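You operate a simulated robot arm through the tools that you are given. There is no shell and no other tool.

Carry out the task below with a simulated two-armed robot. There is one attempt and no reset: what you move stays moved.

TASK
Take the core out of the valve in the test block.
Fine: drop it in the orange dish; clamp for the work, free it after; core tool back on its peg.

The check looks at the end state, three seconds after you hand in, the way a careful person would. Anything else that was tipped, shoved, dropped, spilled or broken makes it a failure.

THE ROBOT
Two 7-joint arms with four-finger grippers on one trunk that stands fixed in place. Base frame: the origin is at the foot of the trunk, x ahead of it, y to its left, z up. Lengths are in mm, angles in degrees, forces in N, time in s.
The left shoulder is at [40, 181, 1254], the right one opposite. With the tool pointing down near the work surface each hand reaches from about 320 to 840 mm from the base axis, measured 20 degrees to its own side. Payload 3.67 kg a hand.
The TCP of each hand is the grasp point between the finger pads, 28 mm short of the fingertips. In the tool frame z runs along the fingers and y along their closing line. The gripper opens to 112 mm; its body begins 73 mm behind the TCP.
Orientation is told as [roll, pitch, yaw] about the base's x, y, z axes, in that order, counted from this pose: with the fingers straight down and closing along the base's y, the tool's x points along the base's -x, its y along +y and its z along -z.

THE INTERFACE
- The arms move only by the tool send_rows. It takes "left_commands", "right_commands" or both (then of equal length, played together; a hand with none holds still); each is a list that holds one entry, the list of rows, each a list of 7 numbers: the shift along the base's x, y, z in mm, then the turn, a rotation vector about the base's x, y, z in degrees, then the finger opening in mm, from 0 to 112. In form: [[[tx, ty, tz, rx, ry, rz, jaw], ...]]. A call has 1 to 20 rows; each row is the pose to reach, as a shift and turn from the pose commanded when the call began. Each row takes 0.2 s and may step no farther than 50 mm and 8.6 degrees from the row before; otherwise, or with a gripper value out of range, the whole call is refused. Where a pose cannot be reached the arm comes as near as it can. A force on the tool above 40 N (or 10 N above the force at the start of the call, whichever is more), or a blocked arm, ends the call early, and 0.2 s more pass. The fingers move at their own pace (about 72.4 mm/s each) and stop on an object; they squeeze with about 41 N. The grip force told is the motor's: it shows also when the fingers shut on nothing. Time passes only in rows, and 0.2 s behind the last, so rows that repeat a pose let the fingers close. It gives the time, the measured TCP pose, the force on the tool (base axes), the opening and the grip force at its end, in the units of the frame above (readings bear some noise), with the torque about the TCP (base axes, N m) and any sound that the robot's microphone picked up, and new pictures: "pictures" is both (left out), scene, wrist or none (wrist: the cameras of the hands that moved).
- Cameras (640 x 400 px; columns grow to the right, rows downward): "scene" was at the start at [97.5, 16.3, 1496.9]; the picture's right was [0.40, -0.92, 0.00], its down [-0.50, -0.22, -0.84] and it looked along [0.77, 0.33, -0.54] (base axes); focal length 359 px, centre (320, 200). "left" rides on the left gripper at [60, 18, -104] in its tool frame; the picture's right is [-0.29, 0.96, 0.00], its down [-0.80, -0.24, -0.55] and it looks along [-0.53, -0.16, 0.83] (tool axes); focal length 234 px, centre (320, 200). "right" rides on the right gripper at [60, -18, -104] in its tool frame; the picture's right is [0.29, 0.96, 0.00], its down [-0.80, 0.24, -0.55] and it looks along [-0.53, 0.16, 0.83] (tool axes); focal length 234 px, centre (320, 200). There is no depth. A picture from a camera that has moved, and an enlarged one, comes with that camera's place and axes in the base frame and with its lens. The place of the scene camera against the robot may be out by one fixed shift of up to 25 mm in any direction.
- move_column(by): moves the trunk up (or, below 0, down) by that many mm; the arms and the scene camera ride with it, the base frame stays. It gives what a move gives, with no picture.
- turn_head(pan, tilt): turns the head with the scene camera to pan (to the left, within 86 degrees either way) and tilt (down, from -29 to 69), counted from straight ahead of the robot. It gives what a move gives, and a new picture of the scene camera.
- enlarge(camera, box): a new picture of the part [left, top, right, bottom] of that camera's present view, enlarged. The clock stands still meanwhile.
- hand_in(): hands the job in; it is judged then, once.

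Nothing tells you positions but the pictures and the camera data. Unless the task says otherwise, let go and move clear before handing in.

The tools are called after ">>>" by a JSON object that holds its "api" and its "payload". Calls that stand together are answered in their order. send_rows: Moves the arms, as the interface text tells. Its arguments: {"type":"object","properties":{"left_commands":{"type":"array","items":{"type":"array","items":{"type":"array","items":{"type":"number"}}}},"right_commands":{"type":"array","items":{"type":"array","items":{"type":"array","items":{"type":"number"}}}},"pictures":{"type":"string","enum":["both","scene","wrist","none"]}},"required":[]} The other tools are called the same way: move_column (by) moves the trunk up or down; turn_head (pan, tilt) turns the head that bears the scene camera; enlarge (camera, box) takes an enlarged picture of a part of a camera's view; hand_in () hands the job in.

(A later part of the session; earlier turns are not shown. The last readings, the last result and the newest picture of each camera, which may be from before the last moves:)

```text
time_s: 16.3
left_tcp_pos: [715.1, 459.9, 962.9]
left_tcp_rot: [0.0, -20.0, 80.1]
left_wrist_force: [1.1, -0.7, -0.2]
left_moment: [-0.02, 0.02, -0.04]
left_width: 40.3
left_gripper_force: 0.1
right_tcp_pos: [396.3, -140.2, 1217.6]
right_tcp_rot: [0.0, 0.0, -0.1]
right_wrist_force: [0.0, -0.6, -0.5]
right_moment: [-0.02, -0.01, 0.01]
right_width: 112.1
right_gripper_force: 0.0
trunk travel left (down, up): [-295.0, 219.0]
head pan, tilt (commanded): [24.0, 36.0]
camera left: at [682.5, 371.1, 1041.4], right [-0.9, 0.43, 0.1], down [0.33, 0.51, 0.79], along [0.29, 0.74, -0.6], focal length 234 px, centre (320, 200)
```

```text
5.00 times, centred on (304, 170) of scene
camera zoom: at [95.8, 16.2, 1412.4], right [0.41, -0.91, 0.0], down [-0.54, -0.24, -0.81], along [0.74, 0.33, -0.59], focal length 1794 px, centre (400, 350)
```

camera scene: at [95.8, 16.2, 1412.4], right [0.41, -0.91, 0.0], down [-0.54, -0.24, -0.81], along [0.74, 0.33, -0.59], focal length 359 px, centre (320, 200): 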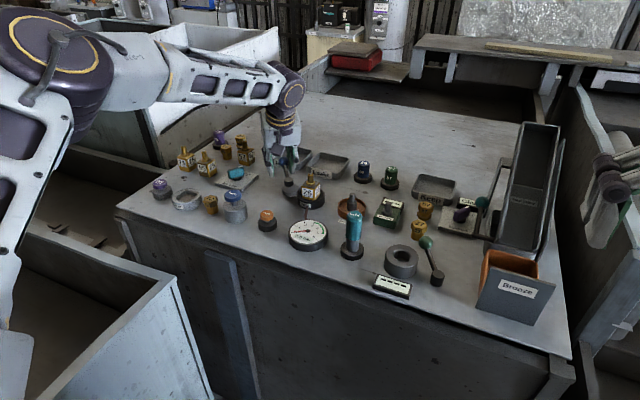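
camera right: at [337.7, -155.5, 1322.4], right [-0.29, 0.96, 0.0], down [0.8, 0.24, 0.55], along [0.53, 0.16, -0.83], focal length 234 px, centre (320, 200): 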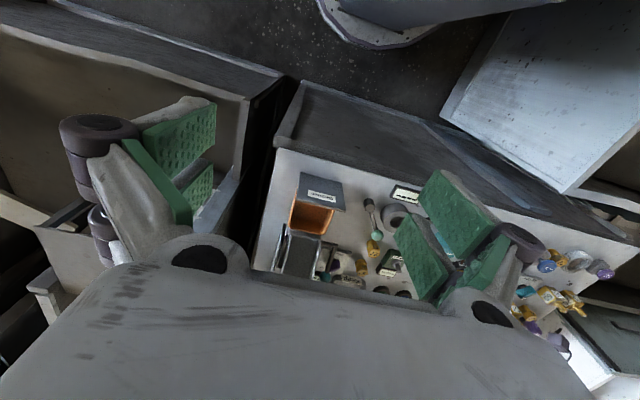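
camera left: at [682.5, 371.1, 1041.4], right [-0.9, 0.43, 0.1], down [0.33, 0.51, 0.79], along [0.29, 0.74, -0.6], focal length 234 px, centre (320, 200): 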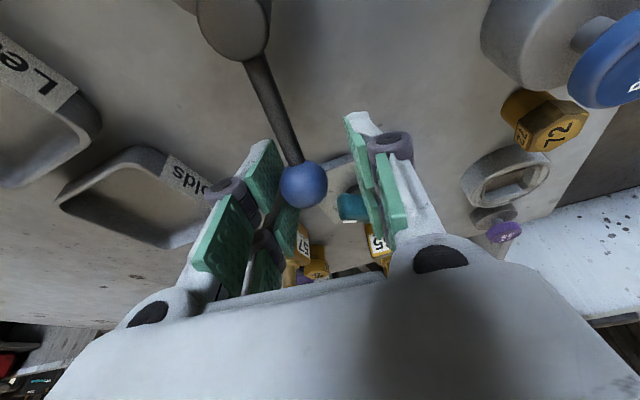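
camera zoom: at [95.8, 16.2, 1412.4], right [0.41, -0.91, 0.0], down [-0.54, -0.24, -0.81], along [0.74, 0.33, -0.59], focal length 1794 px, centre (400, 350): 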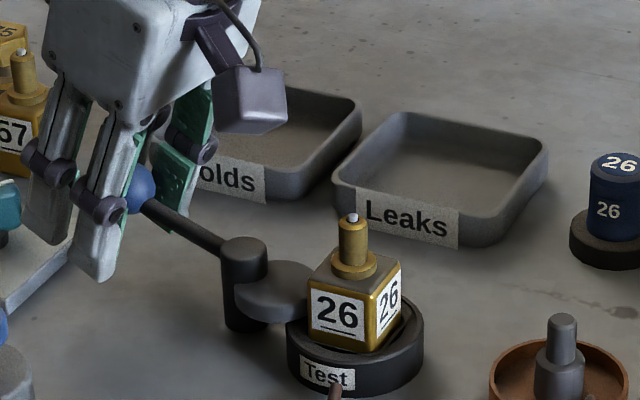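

There's no resistance yet, with the lever at roughly 79°. I'll continue in 4° steps up to about 95°.

>>> {"api": "send_rows", "payload": {"left_commands": [[[-4.9, 0.5, 0, 0, 0, 4, 40], [-9.9, 0.6, 0, 0, 0, 8, 40], [-14.9, 0.3, 0, 0, 0, 12, 40], [-14.9, 0.3, 0, 0, 0, 12, 40]]], "pictures": "wrist"}}

>>> {"api": "enlarge", "payload": {"camera": "scene", "box": [240, 130, 368, 210]}}

```text
time_s: 17.3
left_tcp_pos: [704.4, 457.3, 962.9]
left_tcp_rot: [0.0, -20.1, 91.9]
left_wrist_force: [13.4, -3.9, -0.4]
left_moment: [0.04, -0.04, -0.05]
left_width: 47.1
left_gripper_force: 6.6
right_tcp_pos: [399.2, -139.2, 1215.8]
right_tcp_rot: [0.0, 0.1, -0.2]
right_wrist_force: [0.7, -0.5, -0.1]
right_moment: [-0.02, -0.01, -0.02]
right_width: 111.9
right_gripper_force: 0.0
trunk travel left (down, up): [-295.0, 219.0]
head pan, tilt (commanded): [24.0, 36.0]
camera left: at [689.3, 364.3, 1040.8], right [-0.97, 0.24, 0.1], down [0.22, 0.57, 0.79], along [0.13, 0.79, -0.6], focal length 234 px, centre (320, 200)
```

left: 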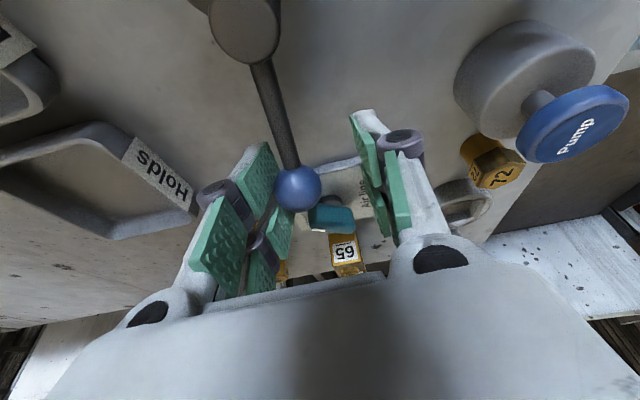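

```text
5.00 times, centred on (304, 170) of scene
camera zoom: at [97.8, 15.9, 1412.3], right [0.41, -0.91, 0.0], down [-0.54, -0.24, -0.81], along [0.74, 0.33, -0.59], focal length 1794 px, centre (400, 350)
```

zoom: 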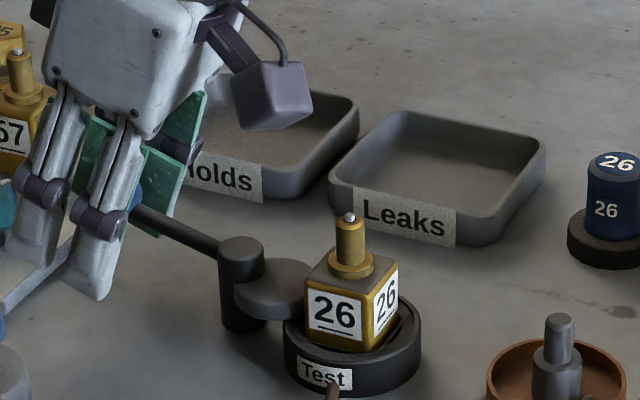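

The lever met a firm stop at about 84°, with 13 N of reaction and the cam against the valve body. I'll ease off to see if it stays.

>>> {"api": "send_rows", "payload": {"left_commands": [[[5, 0, 0, 0, 0, 0, 48], [10, 0, 0, 0, 0, 0, 54], [10, 0, 0, 0, 0, 0, 54]]], "pictures": "wrist"}}

>>> {"api": "enlarge", "payload": {"camera": "scene", "box": [272, 160, 336, 200]}}

```text
time_s: 18.1
left_tcp_pos: [711.4, 460.0, 964.4]
left_tcp_rot: [0.0, -20.1, 92.0]
left_wrist_force: [0.1, 0.1, -0.2]
left_moment: [-0.02, 0.01, 0.03]
left_width: 53.9
left_gripper_force: 0.0
right_tcp_pos: [396.9, -138.2, 1217.8]
right_tcp_rot: [0.0, 0.0, 0.1]
right_wrist_force: [-0.5, 0.1, 0.2]
right_moment: [0.0, 0.03, 0.0]
right_width: 112.2
right_gripper_force: 0.0
trunk travel left (down, up): [-295.0, 219.0]
head pan, tilt (commanded): [24.0, 36.0]
camera left: at [696.7, 366.3, 1041.6], right [-0.97, 0.24, 0.1], down [0.22, 0.57, 0.79], along [0.13, 0.79, -0.6], focal length 234 px, centre (320, 200)
```

left: 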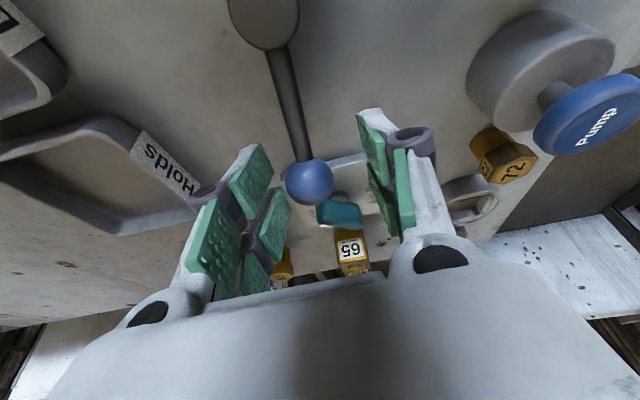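

```text
10.00 times, centred on (304, 180) of scene
camera zoom: at [95.3, 16.2, 1412.4], right [0.41, -0.91, 0.0], down [-0.54, -0.24, -0.81], along [0.74, 0.33, -0.59], focal length 3589 px, centre (480, 400)
```

zoom: 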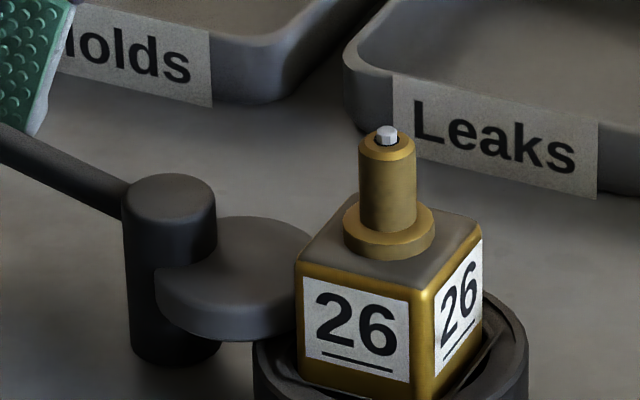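

The lever stays put with the cam pressed against the valve body, so the valve is clamped. I'll withdraw the left hand up along its own axis and remove the tilt, then head for the core tool.

>>> {"api": "send_rows", "payload": {"left_commands": [[[0, -8, 23, 0, 0, 0, 56], [0, -17, 46, 0, 0, 0, 60], [0, -26, 70, 0, 0, 0, 60], [-5, -35, 90, -5, -0.2, 0, 60], [-15, -45, 105, -10, -0.4, 0, 60], [-25, -55, 115, -15, -0.5, 0, 60], [-35, -65, 120, -20, -0.7, 0, 60], [-35, -65, 120, -20, -0.7, 0, 60]]], "pictures": "scene"}}

```text
time_s: 19.9
left_tcp_pos: [678.4, 393.7, 1083.6]
left_tcp_rot: [0.2, -0.1, 92.0]
left_wrist_force: [-0.3, 0.2, 0.1]
left_moment: [0.04, 0.03, -0.01]
left_width: 60.1
left_gripper_force: 0.0
right_tcp_pos: [397.8, -138.6, 1217.5]
right_tcp_rot: [0.0, 0.1, -0.1]
right_wrist_force: [-1.0, -0.9, 0.9]
right_moment: [0.0, 0.01, -0.02]
right_width: 111.8
right_gripper_force: 0.2
trunk travel left (down, up): [-295.0, 219.0]
head pan, tilt (commanded): [24.0, 36.0]
camera scene: at [96.3, 15.9, 1412.3], right [0.41, -0.91, 0.0], down [-0.54, -0.24, -0.81], along [0.74, 0.33, -0.59], focal length 359 px, centre (320, 200)
```

scene: 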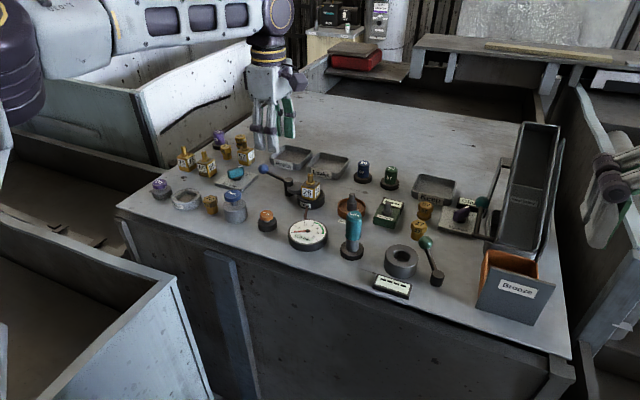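

The lever now points toward +y with the cam on the valve. I'll move over the core tool at about z 1090 while turning the yaw back to 0.

>>> {"api": "send_rows", "payload": {"left_commands": [[[-7, -18, 0, 0, 0, -8.4, 60], [-14, -37, 0, 0, 0, -16.8, 60], [-22, -55, 0, 0, 0, -25.2, 60], [-29, -74, 0, 0, 0, -33.6, 60], [-36, -92, 0, 0, 0, -42, 60], [-43, -111, 0, 0, 0, -50.4, 60], [-50, -129, 0, 0, 0, -58.8, 60], [-58, -148, 0, 0, 0, -67.2, 60], [-65, -166, 0, 0, 0, -75.6, 60], [-72, -185, 0, 0, 0, -84, 60], [-79, -202, 0, 0, 0, -92, 60], [-79, -202, 0, 0, 0, -92, 60]]], "pictures": "both"}}

>>> {"api": "enlarge", "payload": {"camera": "left", "box": [240, 80, 400, 180]}}

>>> {"api": "enlarge", "payload": {"camera": "scene", "box": [312, 180, 392, 230]}}

```text
time_s: 22.5
left_tcp_pos: [599.4, 192.2, 1082.9]
left_tcp_rot: [0.0, -0.1, -0.1]
left_wrist_force: [0.0, 0.0, 0.6]
left_moment: [-0.01, 0.0, -0.02]
left_width: 59.9
left_gripper_force: 0.1
right_tcp_pos: [398.1, -138.7, 1216.8]
right_tcp_rot: [0.0, 0.0, -0.1]
right_wrist_force: [0.0, -0.6, 0.6]
right_moment: [-0.04, 0.04, -0.01]
right_width: 112.1
right_gripper_force: 0.1
trunk travel left (down, up): [-295.0, 219.0]
head pan, tilt (commanded): [24.0, 36.0]
camera scene: at [95.8, 16.5, 1412.4], right [0.41, -0.91, 0.0], down [-0.54, -0.24, -0.81], along [0.74, 0.33, -0.59], focal length 359 px, centre (320, 200)
camera left: at [538.9, 210.1, 1187.7], right [0.29, 0.96, 0.0], down [0.8, -0.24, 0.56], along [0.53, -0.16, -0.83], focal length 234 px, centre (320, 200)
```

scene: 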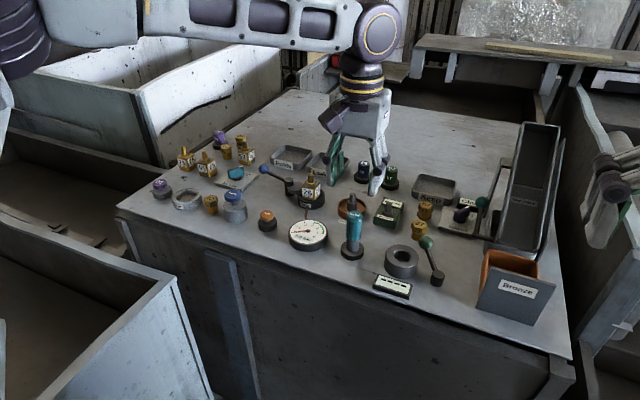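
left: 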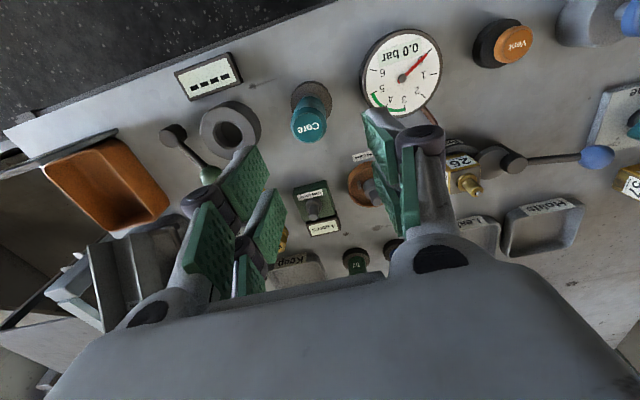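

```text
4.00 times, centred on (320, 130) of left
camera zoom: at [538.9, 210.1, 1187.7], right [0.29, 0.96, 0.0], down [0.8, -0.24, 0.56], along [0.53, -0.16, -0.83], focal length 937 px, centre (320, 480)
```

zoom: 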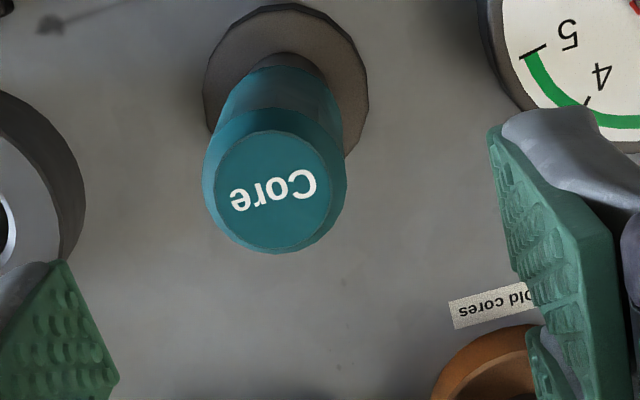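

```text
8.00 times, centred on (352, 205) of scene
camera zoom: at [95.8, 16.5, 1412.4], right [0.41, -0.91, 0.0], down [-0.54, -0.24, -0.81], along [0.74, 0.33, -0.59], focal length 2871 px, centre (64, 160)
```

zoom: 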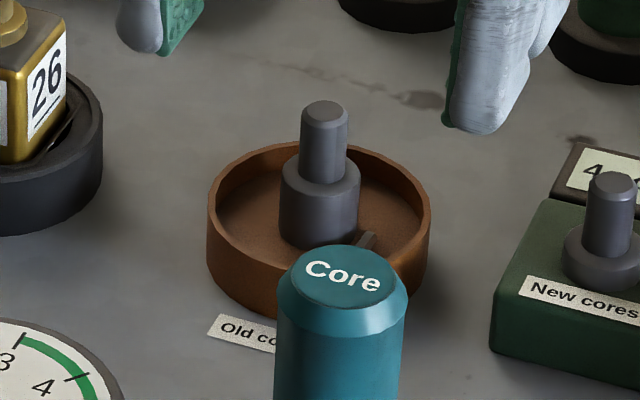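

The core tool's axis triangulates to about (590, 186) with its top near z 998. Before gripping it I'll take close views from directly above the valve stem and the dish post, so the alignment is measured the same way for each.

>>> {"api": "send_rows", "payload": {"left_commands": [[[25, 30, 0, 0, 0, 0, 60], [50, 60, 0, 0, 0, 0, 60], [75, 92, 0, 0, 0, 0, 60], [100, 122, 0, 0, 0, 0, 60], [112, 137, 0, 0, 0, 0, 60], [112, 137, 0, 0, 0, 0, 60]]], "pictures": "wrist"}}

>>> {"api": "enlarge", "payload": {"camera": "left", "box": [240, 80, 400, 180]}}

>>> {"api": "enlarge", "payload": {"camera": "left", "box": [280, 110, 360, 160]}}

```text
time_s: 23.9
left_tcp_pos: [710.3, 328.9, 1083.9]
left_tcp_rot: [0.0, -0.2, 0.0]
left_wrist_force: [0.0, 0.8, 0.4]
left_moment: [0.0, 0.0, -0.02]
left_width: 59.9
left_gripper_force: 0.0
right_tcp_pos: [397.6, -140.5, 1217.6]
right_tcp_rot: [0.0, 0.0, -0.1]
right_wrist_force: [0.6, 0.4, 0.8]
right_moment: [-0.04, 0.01, 0.01]
right_width: 111.8
right_gripper_force: 0.1
trunk travel left (down, up): [-295.0, 219.0]
head pan, tilt (commanded): [24.0, 36.0]
camera left: at [649.6, 346.3, 1188.2], right [0.29, 0.96, 0.0], down [0.8, -0.24, 0.55], along [0.53, -0.16, -0.83], focal length 234 px, centre (320, 200)
```

left: 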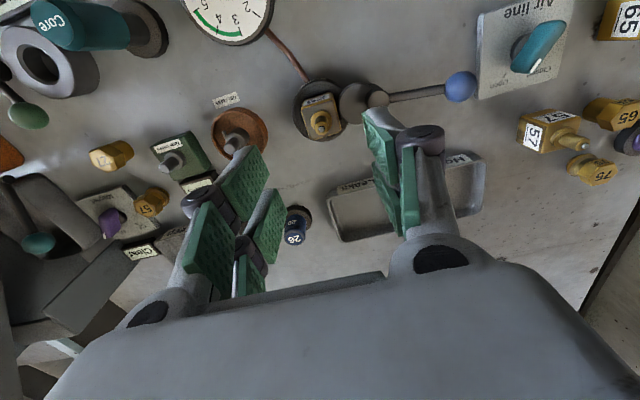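

```text
4.00 times, centred on (320, 130) of left
camera zoom: at [649.6, 346.3, 1188.2], right [0.29, 0.96, 0.0], down [0.8, -0.24, 0.55], along [0.53, -0.16, -0.83], focal length 937 px, centre (320, 480)
```

zoom: 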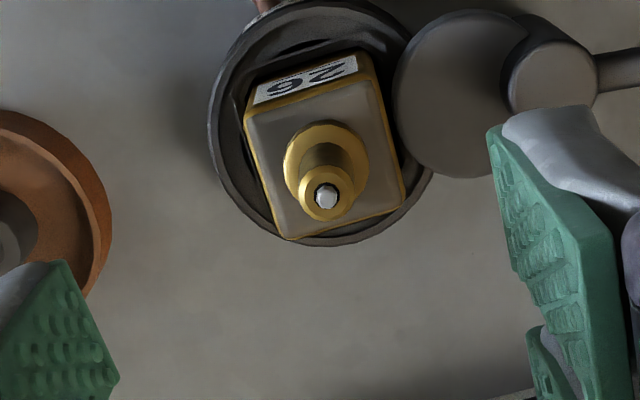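

```text
8.00 times, centred on (320, 135) of left
camera zoom: at [649.6, 346.3, 1188.2], right [0.29, 0.96, 0.0], down [0.8, -0.24, 0.55], along [0.53, -0.16, -0.83], focal length 1873 px, centre (320, 720)
```

zoom: 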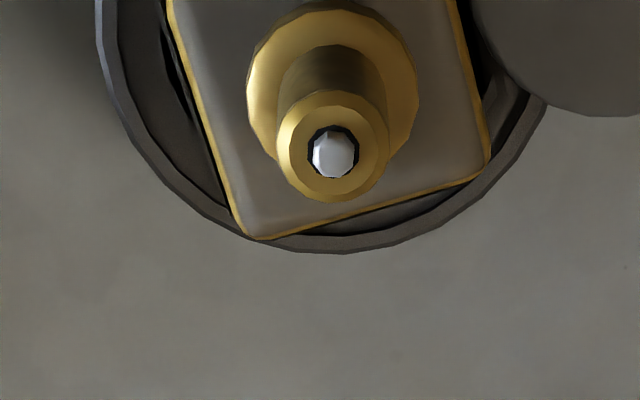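

The stem tip refines to (709.5, 329.6, 981), in agreement with earlier views. Next I'll look at the orange dish's post from above.

>>> {"api": "send_rows", "payload": {"left_commands": [[[-10, -45, 0, 0, 0, 0, 60], [-20, -90, 0, 0, 0, 0, 60], [-20, -90, 0, 0, 0, 0, 60]]], "pictures": "wrist"}}

>>> {"api": "enlarge", "payload": {"camera": "left", "box": [240, 80, 400, 180]}}

>>> {"api": "enlarge", "payload": {"camera": "scene", "box": [320, 180, 400, 230]}}

```text
time_s: 24.7
left_tcp_pos: [685.1, 240.2, 1083.7]
left_tcp_rot: [-0.2, -0.3, 0.0]
left_wrist_force: [0.3, 0.6, -0.6]
left_moment: [0.01, -0.01, -0.04]
left_width: 59.9
left_gripper_force: 0.2
left hand out of reach, approached as far as the arm can: row 2, 3
right_tcp_pos: [396.2, -137.9, 1217.1]
right_tcp_rot: [0.1, 0.0, 0.0]
right_wrist_force: [0.1, 0.4, 0.7]
right_moment: [0.01, -0.04, 0.01]
right_width: 112.1
right_gripper_force: 0.0
trunk travel left (down, up): [-295.0, 219.0]
head pan, tilt (commanded): [24.0, 36.0]
camera left: at [625.1, 258.5, 1187.8], right [0.29, 0.96, 0.0], down [0.8, -0.24, 0.56], along [0.53, -0.16, -0.83], focal length 234 px, centre (320, 200)
```

left: 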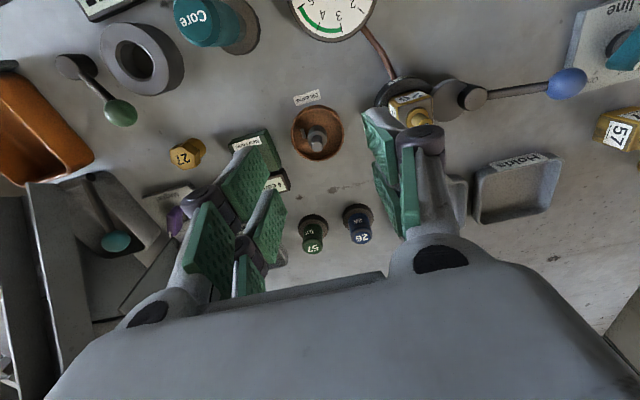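

```text
4.00 times, centred on (320, 130) of left
camera zoom: at [625.1, 258.5, 1187.8], right [0.29, 0.96, 0.0], down [0.8, -0.24, 0.56], along [0.53, -0.16, -0.83], focal length 937 px, centre (320, 480)
```

zoom: 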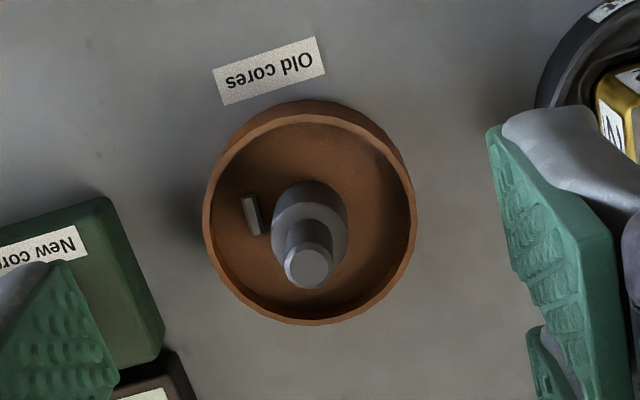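

```text
8.00 times, centred on (360, 205) of scene
camera zoom: at [95.7, 17.1, 1412.4], right [0.41, -0.91, 0.0], down [-0.54, -0.24, -0.81], along [0.74, 0.33, -0.59], focal length 2871 px, centre (0, 160)
```

zoom: 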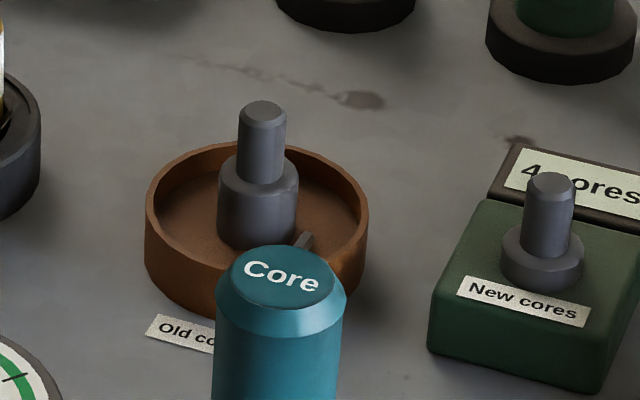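

The dish post top triangulates to (708, 230, 955), but the arm stopped short near (685, 240) at this height. I'll probe the reach toward the post at a lower height, where the drop would actually happen.

>>> {"api": "send_rows", "payload": {"left_commands": [[[0, 0, -30, 0, 0, 0, 60], [0, 0, -60, 0, 0, 0, 60], [12, -5, -60, 0, 0, 0, 60], [24, -10, -60, 0, 0, 0, 60], [24, -10, -60, 0, 0, 0, 60]]], "pictures": "none"}}

```text
time_s: 25.9
left_tcp_pos: [685.6, 242.3, 1025.5]
left_tcp_rot: [-0.1, -0.3, 0.0]
left_wrist_force: [-0.3, 0.6, -0.7]
left_moment: [-0.03, -0.02, -0.02]
left_width: 60.3
left_gripper_force: 0.1
left hand out of reach, approached as far as the arm can: row 3, 4, 5
right_tcp_pos: [397.6, -139.1, 1217.8]
right_tcp_rot: [0.0, 0.0, -0.1]
right_wrist_force: [0.4, 0.4, 0.0]
right_moment: [0.01, 0.04, 0.01]
right_width: 112.1
right_gripper_force: 0.1
trunk travel left (down, up): [-295.0, 219.0]
head pan, tilt (commanded): [24.0, 36.0]
```

I'm stuck at the same x, so this looks like a joint limit rather than arm length. I'll try a different yaw, since the tool is round.

>>> {"api": "send_rows", "payload": {"left_commands": [[[0, 0, 0, 0, 0, 8, 60], [0, 0, 0, 0, 0, 16, 60], [0, 0, 0, 0, 0, 24, 60], [0, 0, 0, 0, 0, 32, 60], [6, -3, 0, 0, 0, 40, 60], [12, -6, 0, 0, 0, 40, 60], [18, -9, 0, 0, 0, 40, 60], [23, -11, 0, 0, 0, 40, 60], [23, -11, 0, 0, 0, 40, 60]]], "pictures": "none"}}

```text
time_s: 27.9
left_tcp_pos: [685.8, 243.5, 1026.6]
left_tcp_rot: [0.0, -0.1, 40.0]
left_wrist_force: [0.8, 0.6, 0.0]
left_moment: [0.01, 0.03, -0.04]
left_width: 59.9
left_gripper_force: 0.1
left hand out of reach, approached as far as the arm can: row 5, 6, 7, 8, 9
right_tcp_pos: [397.4, -139.2, 1217.2]
right_tcp_rot: [0.0, 0.0, -0.1]
right_wrist_force: [0.1, 0.5, 0.8]
right_moment: [0.01, -0.02, -0.01]
right_width: 112.1
right_gripper_force: 0.1
trunk travel left (down, up): [-295.0, 219.0]
head pan, tilt (commanded): [24.0, 36.0]
```

Yaw makes no difference. I'll try a different trunk height, back at the starting level, and probe again.

>>> {"api": "move_column", "payload": {"by": 80}}

>>> {"api": "send_rows", "payload": {"left_commands": [[[0, 0, -20, 0, 0, -8, 60], [0, 0, -40, 0, 0, -16, 60], [0, 0, -60, 0, 0, -24, 60], [0, 0, -80, 0, 0, -32, 60], [8, -4, -80, 0, 0, -40, 60], [16, -8, -80, 0, 0, -40, 60], [24, -12, -80, 0, 0, -40, 60], [24, -12, -80, 0, 0, -40, 60]]], "pictures": "none"}}

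```text
time_s: 29.1
left_tcp_pos: [684.6, 243.6, 1106.1]
left_tcp_rot: [-0.1, 0.0, 40.0]
left_wrist_force: [0.7, 0.0, -0.3]
left_moment: [-0.01, -0.02, 0.04]
left_width: 60.1
left_gripper_force: 0.0
right_tcp_pos: [396.2, -139.1, 1297.9]
right_tcp_rot: [0.0, 0.0, -0.1]
right_wrist_force: [0.1, 0.2, 0.1]
right_moment: [0.02, 0.03, 0.01]
right_width: 111.9
right_gripper_force: 0.0
trunk travel left (down, up): [-375.0, 139.0]
head pan, tilt (commanded): [24.0, 36.0]
```

```text
time_s: 30.9
left_tcp_pos: [675.0, 247.9, 1034.0]
left_tcp_rot: [-0.1, -0.2, 0.0]
left_wrist_force: [-0.4, 0.5, 0.3]
left_moment: [-0.05, -0.01, -0.03]
left_width: 60.0
left_gripper_force: 0.0
left hand out of reach, approached as far as the arm can: row 2, 3, 4, 5, 6, 7, 8
right_tcp_pos: [396.7, -139.8, 1297.7]
right_tcp_rot: [0.0, 0.0, -0.2]
right_wrist_force: [-0.5, -0.9, 0.6]
right_moment: [0.0, 0.03, 0.01]
right_width: 112.1
right_gripper_force: 0.0
trunk travel left (down, up): [-375.0, 139.0]
head pan, tilt (commanded): [24.0, 36.0]
```

Raising the trunk made it worse, so the limit behaves like a fixed elbow posture. I'll go back down, retract the hand toward the robot, and extend straight out toward the dish so the arm can reconfigure.

>>> {"api": "move_column", "payload": {"by": -80}}

>>> {"api": "send_rows", "payload": {"left_commands": [[[-20, -5, 30, 0, 0, 0, 60], [-50, -8, 60, 0, 0, 0, 60], [-95, -12, 80, 0, 0, 0, 60], [-140, -16, 90, 0, 0, 0, 60], [-185, -20, 90, 0, 0, 0, 60], [-225, -24, 90, 0, 0, 0, 60], [-225, -24, 90, 0, 0, 0, 60], [-180, -22, 90, 0, 0, 0, 60], [-135, -20, 90, 0, 0, 0, 60], [-90, -19, 90, 0, 0, 0, 60], [-45, -18, 90, 0, 0, 0, 60], [0, -18, 90, 0, 0, 0, 60], [20, -18, 90, 0, 0, 0, 60], [33, -18, 90, 0, 0, 0, 60], [33, -18, 90, 0, 0, 0, 60]]], "pictures": "scene"}}

```text
time_s: 32.0
left_tcp_pos: [675.2, 247.7, 955.3]
left_tcp_rot: [-0.2, -0.2, 0.0]
left_wrist_force: [-0.5, -0.1, 0.1]
left_moment: [0.02, 0.03, -0.01]
left_width: 60.0
left_gripper_force: 0.1
right_tcp_pos: [396.2, -138.9, 1218.4]
right_tcp_rot: [0.0, -0.1, -0.1]
right_wrist_force: [0.4, 1.1, -0.3]
right_moment: [-0.03, 0.0, -0.03]
right_width: 112.1
right_gripper_force: 0.1
trunk travel left (down, up): [-295.0, 219.0]
head pan, tilt (commanded): [24.0, 36.0]
```

```text
time_s: 35.2
left_tcp_pos: [687.8, 242.6, 1044.0]
left_tcp_rot: [-0.2, -0.2, 0.0]
left_wrist_force: [-0.2, 0.2, -0.4]
left_moment: [-0.02, 0.02, -0.02]
left_width: 60.0
left_gripper_force: 0.0
left hand out of reach, approached as far as the arm can: row 13, 14, 15
right_tcp_pos: [397.6, -139.1, 1216.8]
right_tcp_rot: [-0.1, 0.1, 0.0]
right_wrist_force: [1.0, 0.2, 0.3]
right_moment: [0.02, -0.02, 0.0]
right_width: 112.2
right_gripper_force: 0.0
trunk travel left (down, up): [-295.0, 219.0]
head pan, tilt (commanded): [24.0, 36.0]
camera scene: at [96.4, 16.3, 1412.3], right [0.41, -0.91, 0.0], down [-0.54, -0.24, -0.81], along [0.74, 0.33, -0.59], focal length 359 px, centre (320, 200)
```

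scene: 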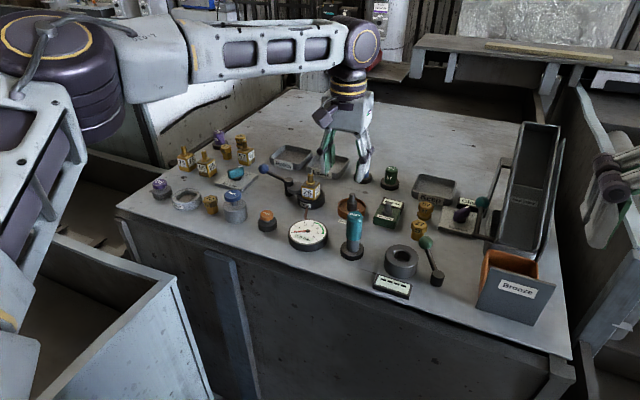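

Reach is still capped at about (688, 242) with a vertical hand. Tilting the hand about its closing axis should let it grip the tool while the tool stays vertical, so I'll test a 12° tilt over the dish and check that nothing there has moved.

>>> {"api": "send_rows", "payload": {"left_commands": [[[0, 0, 0, 0, -4, 0, 60], [0, 0, 0, 0, -8, 0, 60], [0, 0, 0, 0, -12, 0, 60], [10, -6, 0, 0, -12, 0, 60], [20, -12, 0, 0, -12, 0, 60], [20, -12, 0, 0, -12, 0, 60]]], "pictures": "wrist"}}

>>> {"api": "enlarge", "payload": {"camera": "left", "box": [240, 80, 400, 180]}}

>>> {"api": "enlarge", "payload": {"camera": "scene", "box": [260, 150, 420, 250]}}

```text
time_s: 36.6
left_tcp_pos: [705.2, 230.5, 1046.0]
left_tcp_rot: [-0.1, -12.3, 0.0]
left_wrist_force: [0.7, 0.1, -0.7]
left_moment: [0.0, -0.02, -0.04]
left_width: 60.1
left_gripper_force: 0.0
right_tcp_pos: [397.0, -137.9, 1218.3]
right_tcp_rot: [-0.1, 0.1, -0.1]
right_wrist_force: [0.0, 0.5, -0.7]
right_moment: [0.01, 0.02, -0.02]
right_width: 112.0
right_gripper_force: 0.1
trunk travel left (down, up): [-295.0, 219.0]
head pan, tilt (commanded): [24.0, 36.0]
camera left: at [624.5, 249.1, 1134.9], right [0.28, 0.96, 0.06], down [0.66, -0.24, 0.71], along [0.69, -0.16, -0.7], focal length 234 px, centre (320, 200)
```

left: 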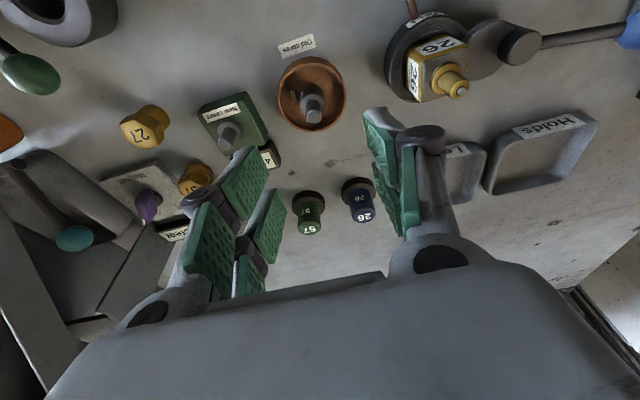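

```text
4.00 times, centred on (320, 130) of left
camera zoom: at [624.5, 249.1, 1134.9], right [0.28, 0.96, 0.06], down [0.66, -0.24, 0.71], along [0.69, -0.16, -0.7], focal length 937 px, centre (320, 480)
```

zoom: 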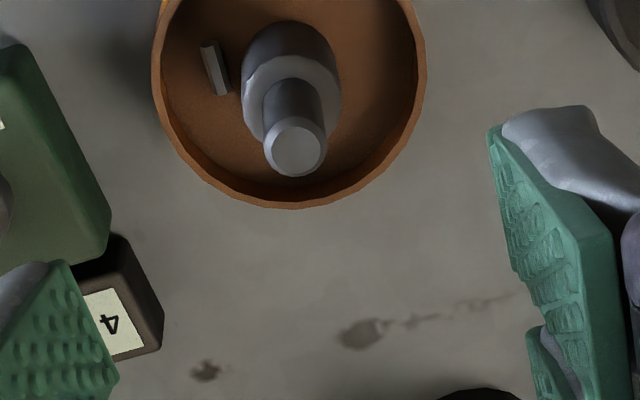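

```text
4.00 times, centred on (340, 200) of scene
camera zoom: at [95.3, 16.6, 1412.4], right [0.41, -0.91, 0.0], down [-0.54, -0.24, -0.81], along [0.74, 0.33, -0.59], focal length 1436 px, centre (240, 200)
```

zoom: 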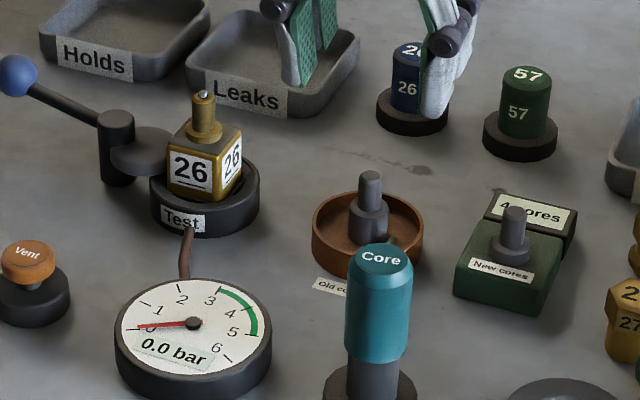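

With a 12° tilt the hand reaches over the dish post, and my post position is confirmed at (708, 230, 955). The dish and gauge are undisturbed. Now I'll move over the core tool with the same tilt.

>>> {"api": "send_rows", "payload": {"left_commands": [[[-30, -12, 0, 0, 0, 0, 60], [-60, -24, 0, 0, 0, 0, 60], [-90, -36, 0, 0, 0, 0, 60], [-115, -45, 0, 0, 0, 0, 60], [-115, -45, 0, 0, 0, 0, 60], [-115, -45, 0, 0, 0, 0, 60]]], "pictures": "wrist"}}

>>> {"api": "enlarge", "payload": {"camera": "left", "box": [240, 80, 400, 180]}}

>>> {"api": "enlarge", "payload": {"camera": "scene", "box": [310, 170, 406, 230]}}

```text
time_s: 38.0
left_tcp_pos: [589.0, 183.7, 1043.6]
left_tcp_rot: [-0.1, -12.2, 0.0]
left_wrist_force: [-0.4, 0.7, 0.1]
left_moment: [0.0, 0.01, 0.0]
left_width: 59.9
left_gripper_force: 0.0
right_tcp_pos: [396.1, -139.1, 1218.9]
right_tcp_rot: [-0.1, 0.2, 0.0]
right_wrist_force: [0.5, -0.6, -1.7]
right_moment: [0.0, 0.0, -0.03]
right_width: 111.9
right_gripper_force: 0.1
trunk travel left (down, up): [-295.0, 219.0]
head pan, tilt (commanded): [24.0, 36.0]
camera left: at [508.7, 202.7, 1133.9], right [0.28, 0.96, 0.06], down [0.66, -0.24, 0.71], along [0.69, -0.16, -0.7], focal length 234 px, centre (320, 200)
```

left: 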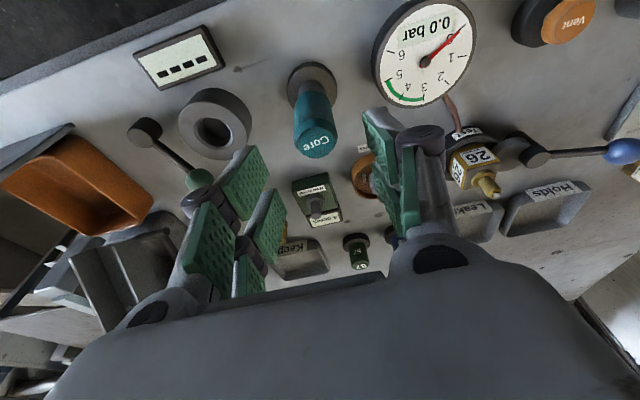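

```text
4.00 times, centred on (320, 130) of left
camera zoom: at [508.7, 202.7, 1133.9], right [0.28, 0.96, 0.06], down [0.66, -0.24, 0.71], along [0.69, -0.16, -0.7], focal length 937 px, centre (320, 480)
```

zoom: 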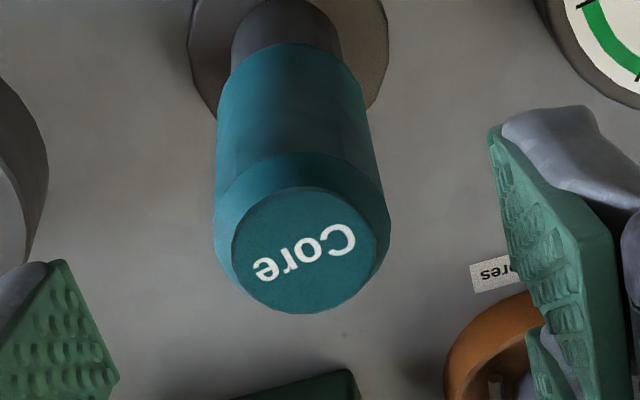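

```text
6.67 times, centred on (358, 200) of scene
camera zoom: at [95.5, 16.1, 1412.4], right [0.41, -0.91, 0.0], down [-0.54, -0.24, -0.81], along [0.74, 0.33, -0.59], focal length 2392 px, centre (67, 200)
```

zoom: 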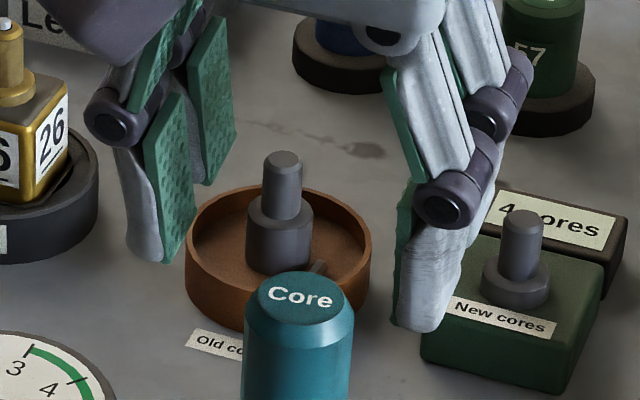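

The tool top refines to (589, 185, 999), so the hand is aligned over it. I'll descend to grip height at about z 975 with the jaw open.

>>> {"api": "send_rows", "payload": {"left_commands": [[[0, 0.5, -20, 0, 0, 0, 58], [0, 0.5, -40, 0, 0, 0, 56], [0, 0.5, -58, 0, 0, 0, 56], [0, 0.5, -68, 0, 0, 0, 56], [0, 0.5, -68, 0, 0, 0, 56]]], "pictures": "wrist"}}

>>> {"api": "enlarge", "payload": {"camera": "scene", "box": [310, 170, 406, 230]}}

>>> {"api": "enlarge", "payload": {"camera": "scene", "box": [310, 210, 406, 270]}}

```text
time_s: 39.2
left_tcp_pos: [589.7, 185.3, 976.4]
left_tcp_rot: [-0.1, -12.2, 0.0]
left_wrist_force: [0.1, 1.6, -0.2]
left_moment: [-0.01, -0.02, 0.04]
left_width: 55.8
left_gripper_force: 0.2
right_tcp_pos: [397.5, -138.7, 1217.3]
right_tcp_rot: [0.0, -0.1, -0.1]
right_wrist_force: [-0.1, 0.9, -0.6]
right_moment: [0.02, 0.04, -0.02]
right_width: 112.2
right_gripper_force: 0.0
trunk travel left (down, up): [-295.0, 219.0]
head pan, tilt (commanded): [24.0, 36.0]
camera left: at [508.9, 203.9, 1066.5], right [0.28, 0.96, 0.06], down [0.66, -0.24, 0.71], along [0.69, -0.16, -0.7], focal length 234 px, centre (320, 200)
```

left: 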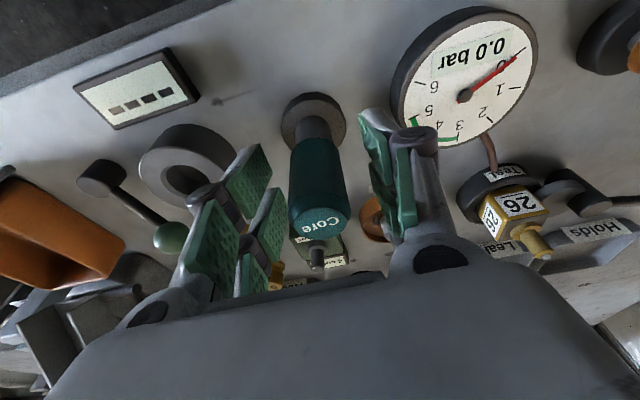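

```text
6.67 times, centred on (358, 200) of scene
camera zoom: at [95.6, 16.1, 1412.4], right [0.41, -0.91, 0.0], down [-0.54, -0.24, -0.81], along [0.74, 0.33, -0.59], focal length 2392 px, centre (67, 200)
```

zoom: 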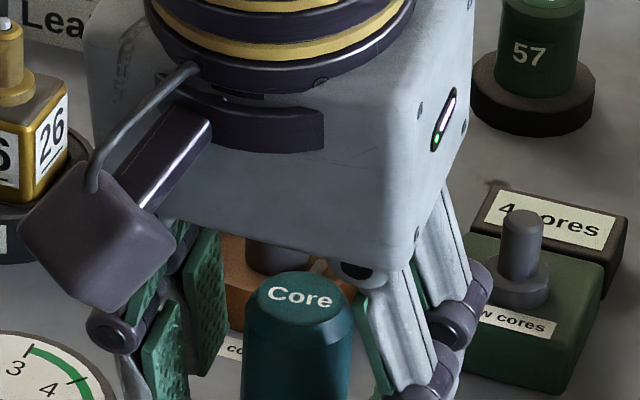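

```text
6.67 times, centred on (358, 240) of scene
camera zoom: at [95.6, 16.1, 1412.4], right [0.41, -0.91, 0.0], down [-0.54, -0.24, -0.81], along [0.74, 0.33, -0.59], focal length 2392 px, centre (67, -67)
```

zoom: 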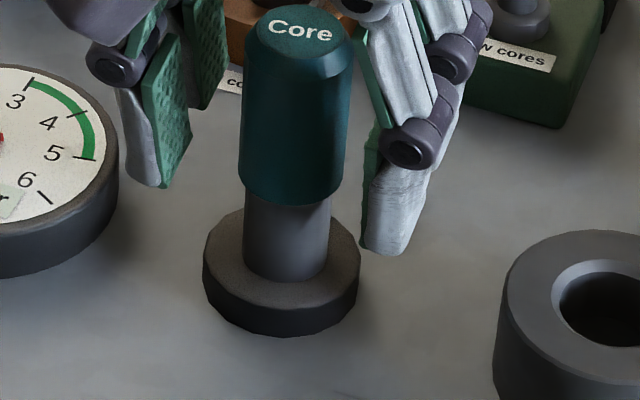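

The fingers straddle the tool cleanly. I'll close on it and hold for the grip to settle.

>>> {"api": "send_rows", "payload": {"left_commands": [[[0, 0, 0, 0, 0, 0, 40], [0, 0, 0, 0, 0, 0, 20], [0, 0, 0, 0, 0, 0, 15], [0, 0, 0, 0, 0, 0, 15], [0, 0, 0, 0, 0, 0, 15]]], "pictures": "wrist"}}

>>> {"api": "enlarge", "payload": {"camera": "scene", "box": [310, 200, 406, 260]}}

```text
time_s: 40.5
left_tcp_pos: [589.4, 185.9, 978.5]
left_tcp_rot: [-0.1, -12.1, 0.0]
left_wrist_force: [0.4, 1.1, -0.2]
left_moment: [-0.01, 0.0, 0.02]
left_width: 28.5
left_gripper_force: 41.5
right_tcp_pos: [396.1, -139.4, 1216.8]
right_tcp_rot: [0.1, 0.1, -0.2]
right_wrist_force: [-0.6, 0.2, -0.5]
right_moment: [0.0, -0.03, 0.02]
right_width: 111.8
right_gripper_force: 0.1
trunk travel left (down, up): [-295.0, 219.0]
head pan, tilt (commanded): [24.0, 36.0]
camera left: at [509.1, 204.0, 1066.5], right [0.28, 0.96, 0.06], down [0.66, -0.24, 0.71], along [0.69, -0.16, -0.7], focal length 234 px, centre (320, 200)
```

left: 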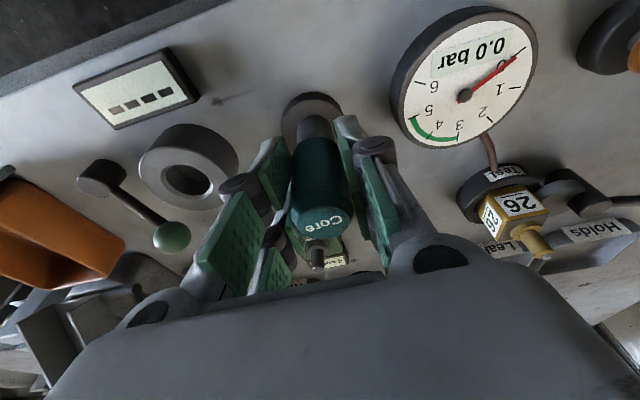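

```text
6.67 times, centred on (358, 230) of scene
camera zoom: at [95.7, 16.2, 1412.4], right [0.41, -0.91, 0.0], down [-0.54, -0.24, -0.81], along [0.74, 0.33, -0.59], focal length 2392 px, centre (67, 0)
```

zoom: 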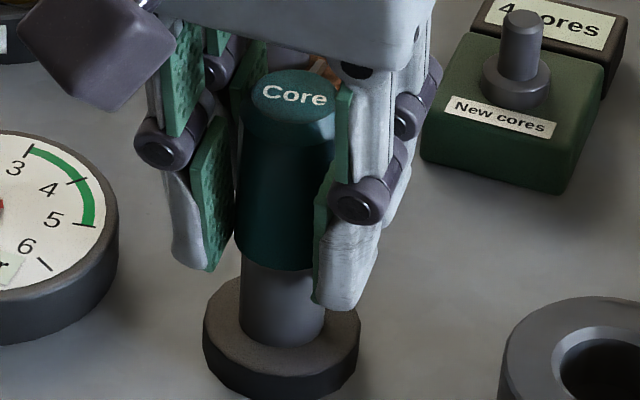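

Gripped at 28.5 mm with full force. I'll lift slowly straight up.

>>> {"api": "send_rows", "payload": {"left_commands": [[[0, 0, 8, 0, 0, 0, 15], [0, 0, 16, 0, 0, 0, 15], [0, 0, 30, 0, 0, 0, 15], [0, 0, 45, 0, 0, 0, 15], [0, 0, 45, 0, 0, 0, 15]]], "pictures": "wrist"}}

>>> {"api": "enlarge", "payload": {"camera": "scene", "box": [310, 180, 406, 260]}}

```text
time_s: 41.6
left_tcp_pos: [590.3, 184.7, 1022.7]
left_tcp_rot: [-0.2, -12.0, 0.0]
left_wrist_force: [0.7, -0.3, -0.9]
left_moment: [0.02, 0.0, -0.01]
left_width: 28.3
left_gripper_force: 41.0
right_tcp_pos: [396.5, -138.1, 1217.3]
right_tcp_rot: [0.0, 0.1, 0.1]
right_wrist_force: [-0.6, -0.3, 0.1]
right_moment: [0.0, 0.0, 0.01]
right_width: 112.0
right_gripper_force: 0.1
trunk travel left (down, up): [-295.0, 219.0]
head pan, tilt (commanded): [24.0, 36.0]
camera left: at [509.8, 203.2, 1112.0], right [0.28, 0.96, 0.06], down [0.66, -0.24, 0.71], along [0.69, -0.16, -0.7], focal length 234 px, centre (320, 200)
```

left: 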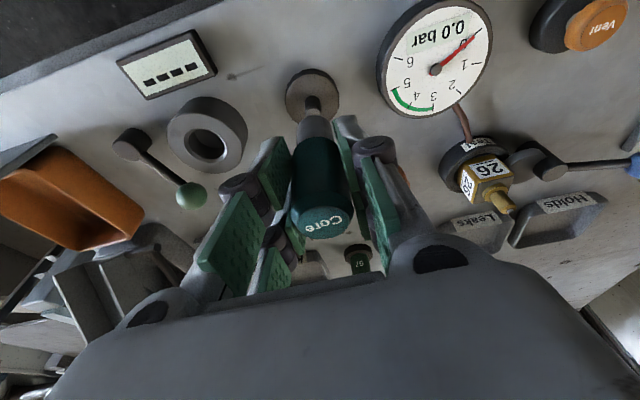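

```text
5.00 times, centred on (358, 220) of scene
camera zoom: at [96.1, 16.3, 1412.3], right [0.41, -0.91, 0.0], down [-0.54, -0.24, -0.81], along [0.74, 0.33, -0.59], focal length 1794 px, centre (130, 100)
```

zoom: 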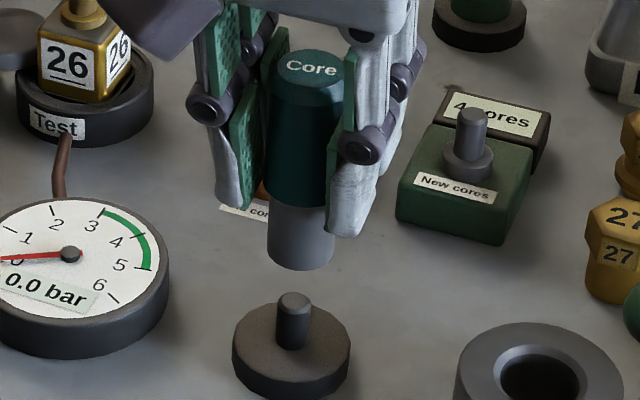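

The tool includes the grey sleeve and leaves a short peg on its black base. I'll zoom on the peg and the sleeve end to measure the tool's length.

>>> {"api": "enlarge", "payload": {"camera": "left", "box": [272, 55, 368, 115]}}

>>> {"api": "enlarge", "payload": {"camera": "scene", "box": [326, 210, 390, 250]}}

>>> {"api": "enlarge", "payload": {"camera": "scene", "box": [326, 250, 390, 290]}}

```text
6.67 times, centred on (320, 85) of left
camera zoom: at [509.8, 203.2, 1112.0], right [0.28, 0.96, 0.06], down [0.66, -0.24, 0.71], along [0.69, -0.16, -0.7], focal length 1561 px, centre (320, 967)
```

zoom: 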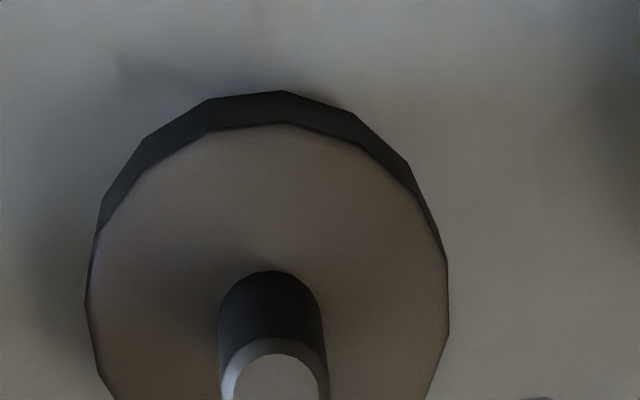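

```text
10.00 times, centred on (358, 230) of scene
camera zoom: at [96.1, 16.3, 1412.3], right [0.41, -0.91, 0.0], down [-0.54, -0.24, -0.81], along [0.74, 0.33, -0.59], focal length 3589 px, centre (-60, -100)
```

zoom: 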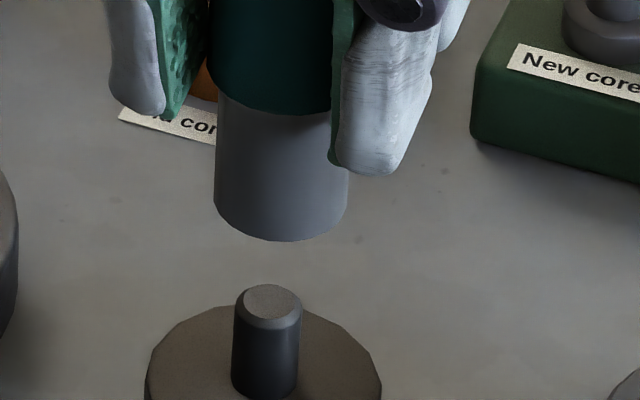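

```text
10.00 times, centred on (358, 270) of scene
camera zoom: at [96.1, 16.3, 1412.3], right [0.41, -0.91, 0.0], down [-0.54, -0.24, -0.81], along [0.74, 0.33, -0.59], focal length 3589 px, centre (-60, -500)
```

zoom: 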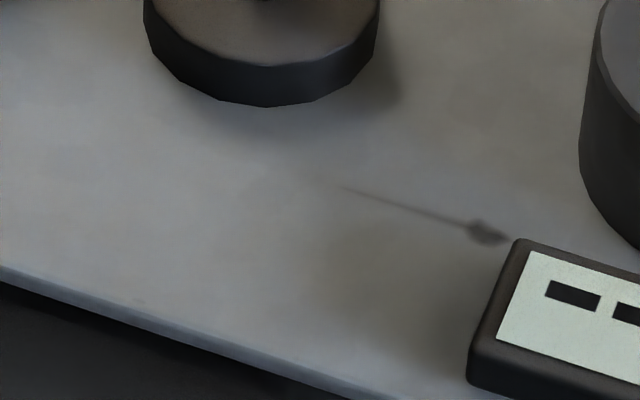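

The peg base top is at about z 910.6, so the tool is about 88 mm long and its sleeve end sits about 66.5 mm below the TCP. I'll lift clear and carry it over the valve, turning the hand to about −80° yaw in the air to leave room for unscrewing.

>>> {"api": "send_rows", "payload": {"left_commands": [[[0, 0, 20, 0, 0, 0, 15], [0, 0, 40, 0, 0, 0, 15], [0, 0, 55, 0, 0, 0, 15], [12, 14.4, 55, 0, 0, -8, 15], [24, 28.8, 55, 0, 0, -16, 15], [36, 43.2, 55, 0, 0, -24, 15], [48, 57.6, 55, 0, 0, -32, 15], [60, 72, 55, 0, 0, -40, 15], [72, 86.4, 55, 0, 0, -48, 15], [84, 100.8, 55, 0, 0, -56, 15], [96, 115.2, 55, 0, 0, -64, 15], [108, 129.6, 55, 0, 0, -72, 15], [120, 144.5, 55, 0, 0, -80, 15], [120, 144.5, 55, 0, 0, -80, 15]]], "pictures": "both"}}

```text
time_s: 44.6
left_tcp_pos: [711.3, 331.0, 1077.9]
left_tcp_rot: [-0.1, -12.2, -80.0]
left_wrist_force: [0.1, 0.3, -2.0]
left_moment: [0.0, 0.0, -0.01]
left_width: 28.4
left_gripper_force: 41.2
right_tcp_pos: [396.4, -139.7, 1218.3]
right_tcp_rot: [-0.1, -0.1, -0.2]
right_wrist_force: [-0.1, 0.1, -0.2]
right_moment: [0.06, 0.0, -0.02]
right_width: 111.8
right_gripper_force: 0.1
trunk travel left (down, up): [-295.0, 219.0]
head pan, tilt (commanded): [24.0, 36.0]
camera scene: at [95.3, 16.1, 1412.4], right [0.41, -0.91, 0.0], down [-0.54, -0.24, -0.81], along [0.74, 0.33, -0.59], focal length 359 px, centre (320, 200)
camera left: at [714.7, 413.0, 1167.1], right [0.99, -0.11, 0.06], down [-0.12, -0.69, 0.71], along [-0.04, -0.71, -0.7], focal length 234 px, centre (320, 200)
```

scene: 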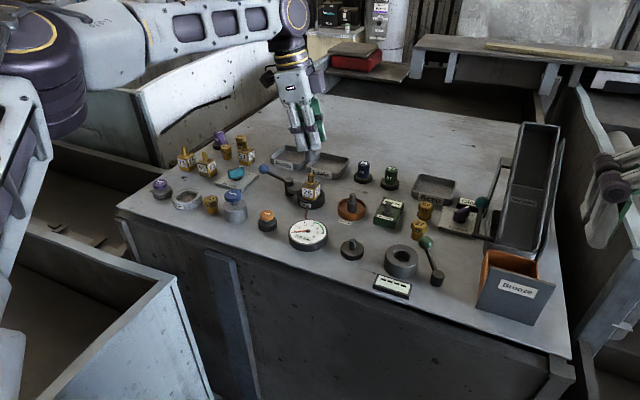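
left: 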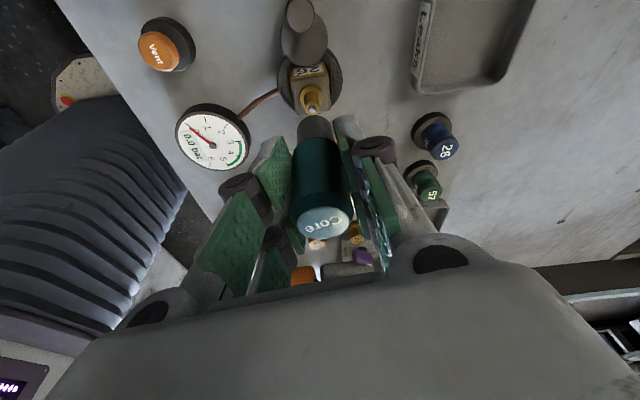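

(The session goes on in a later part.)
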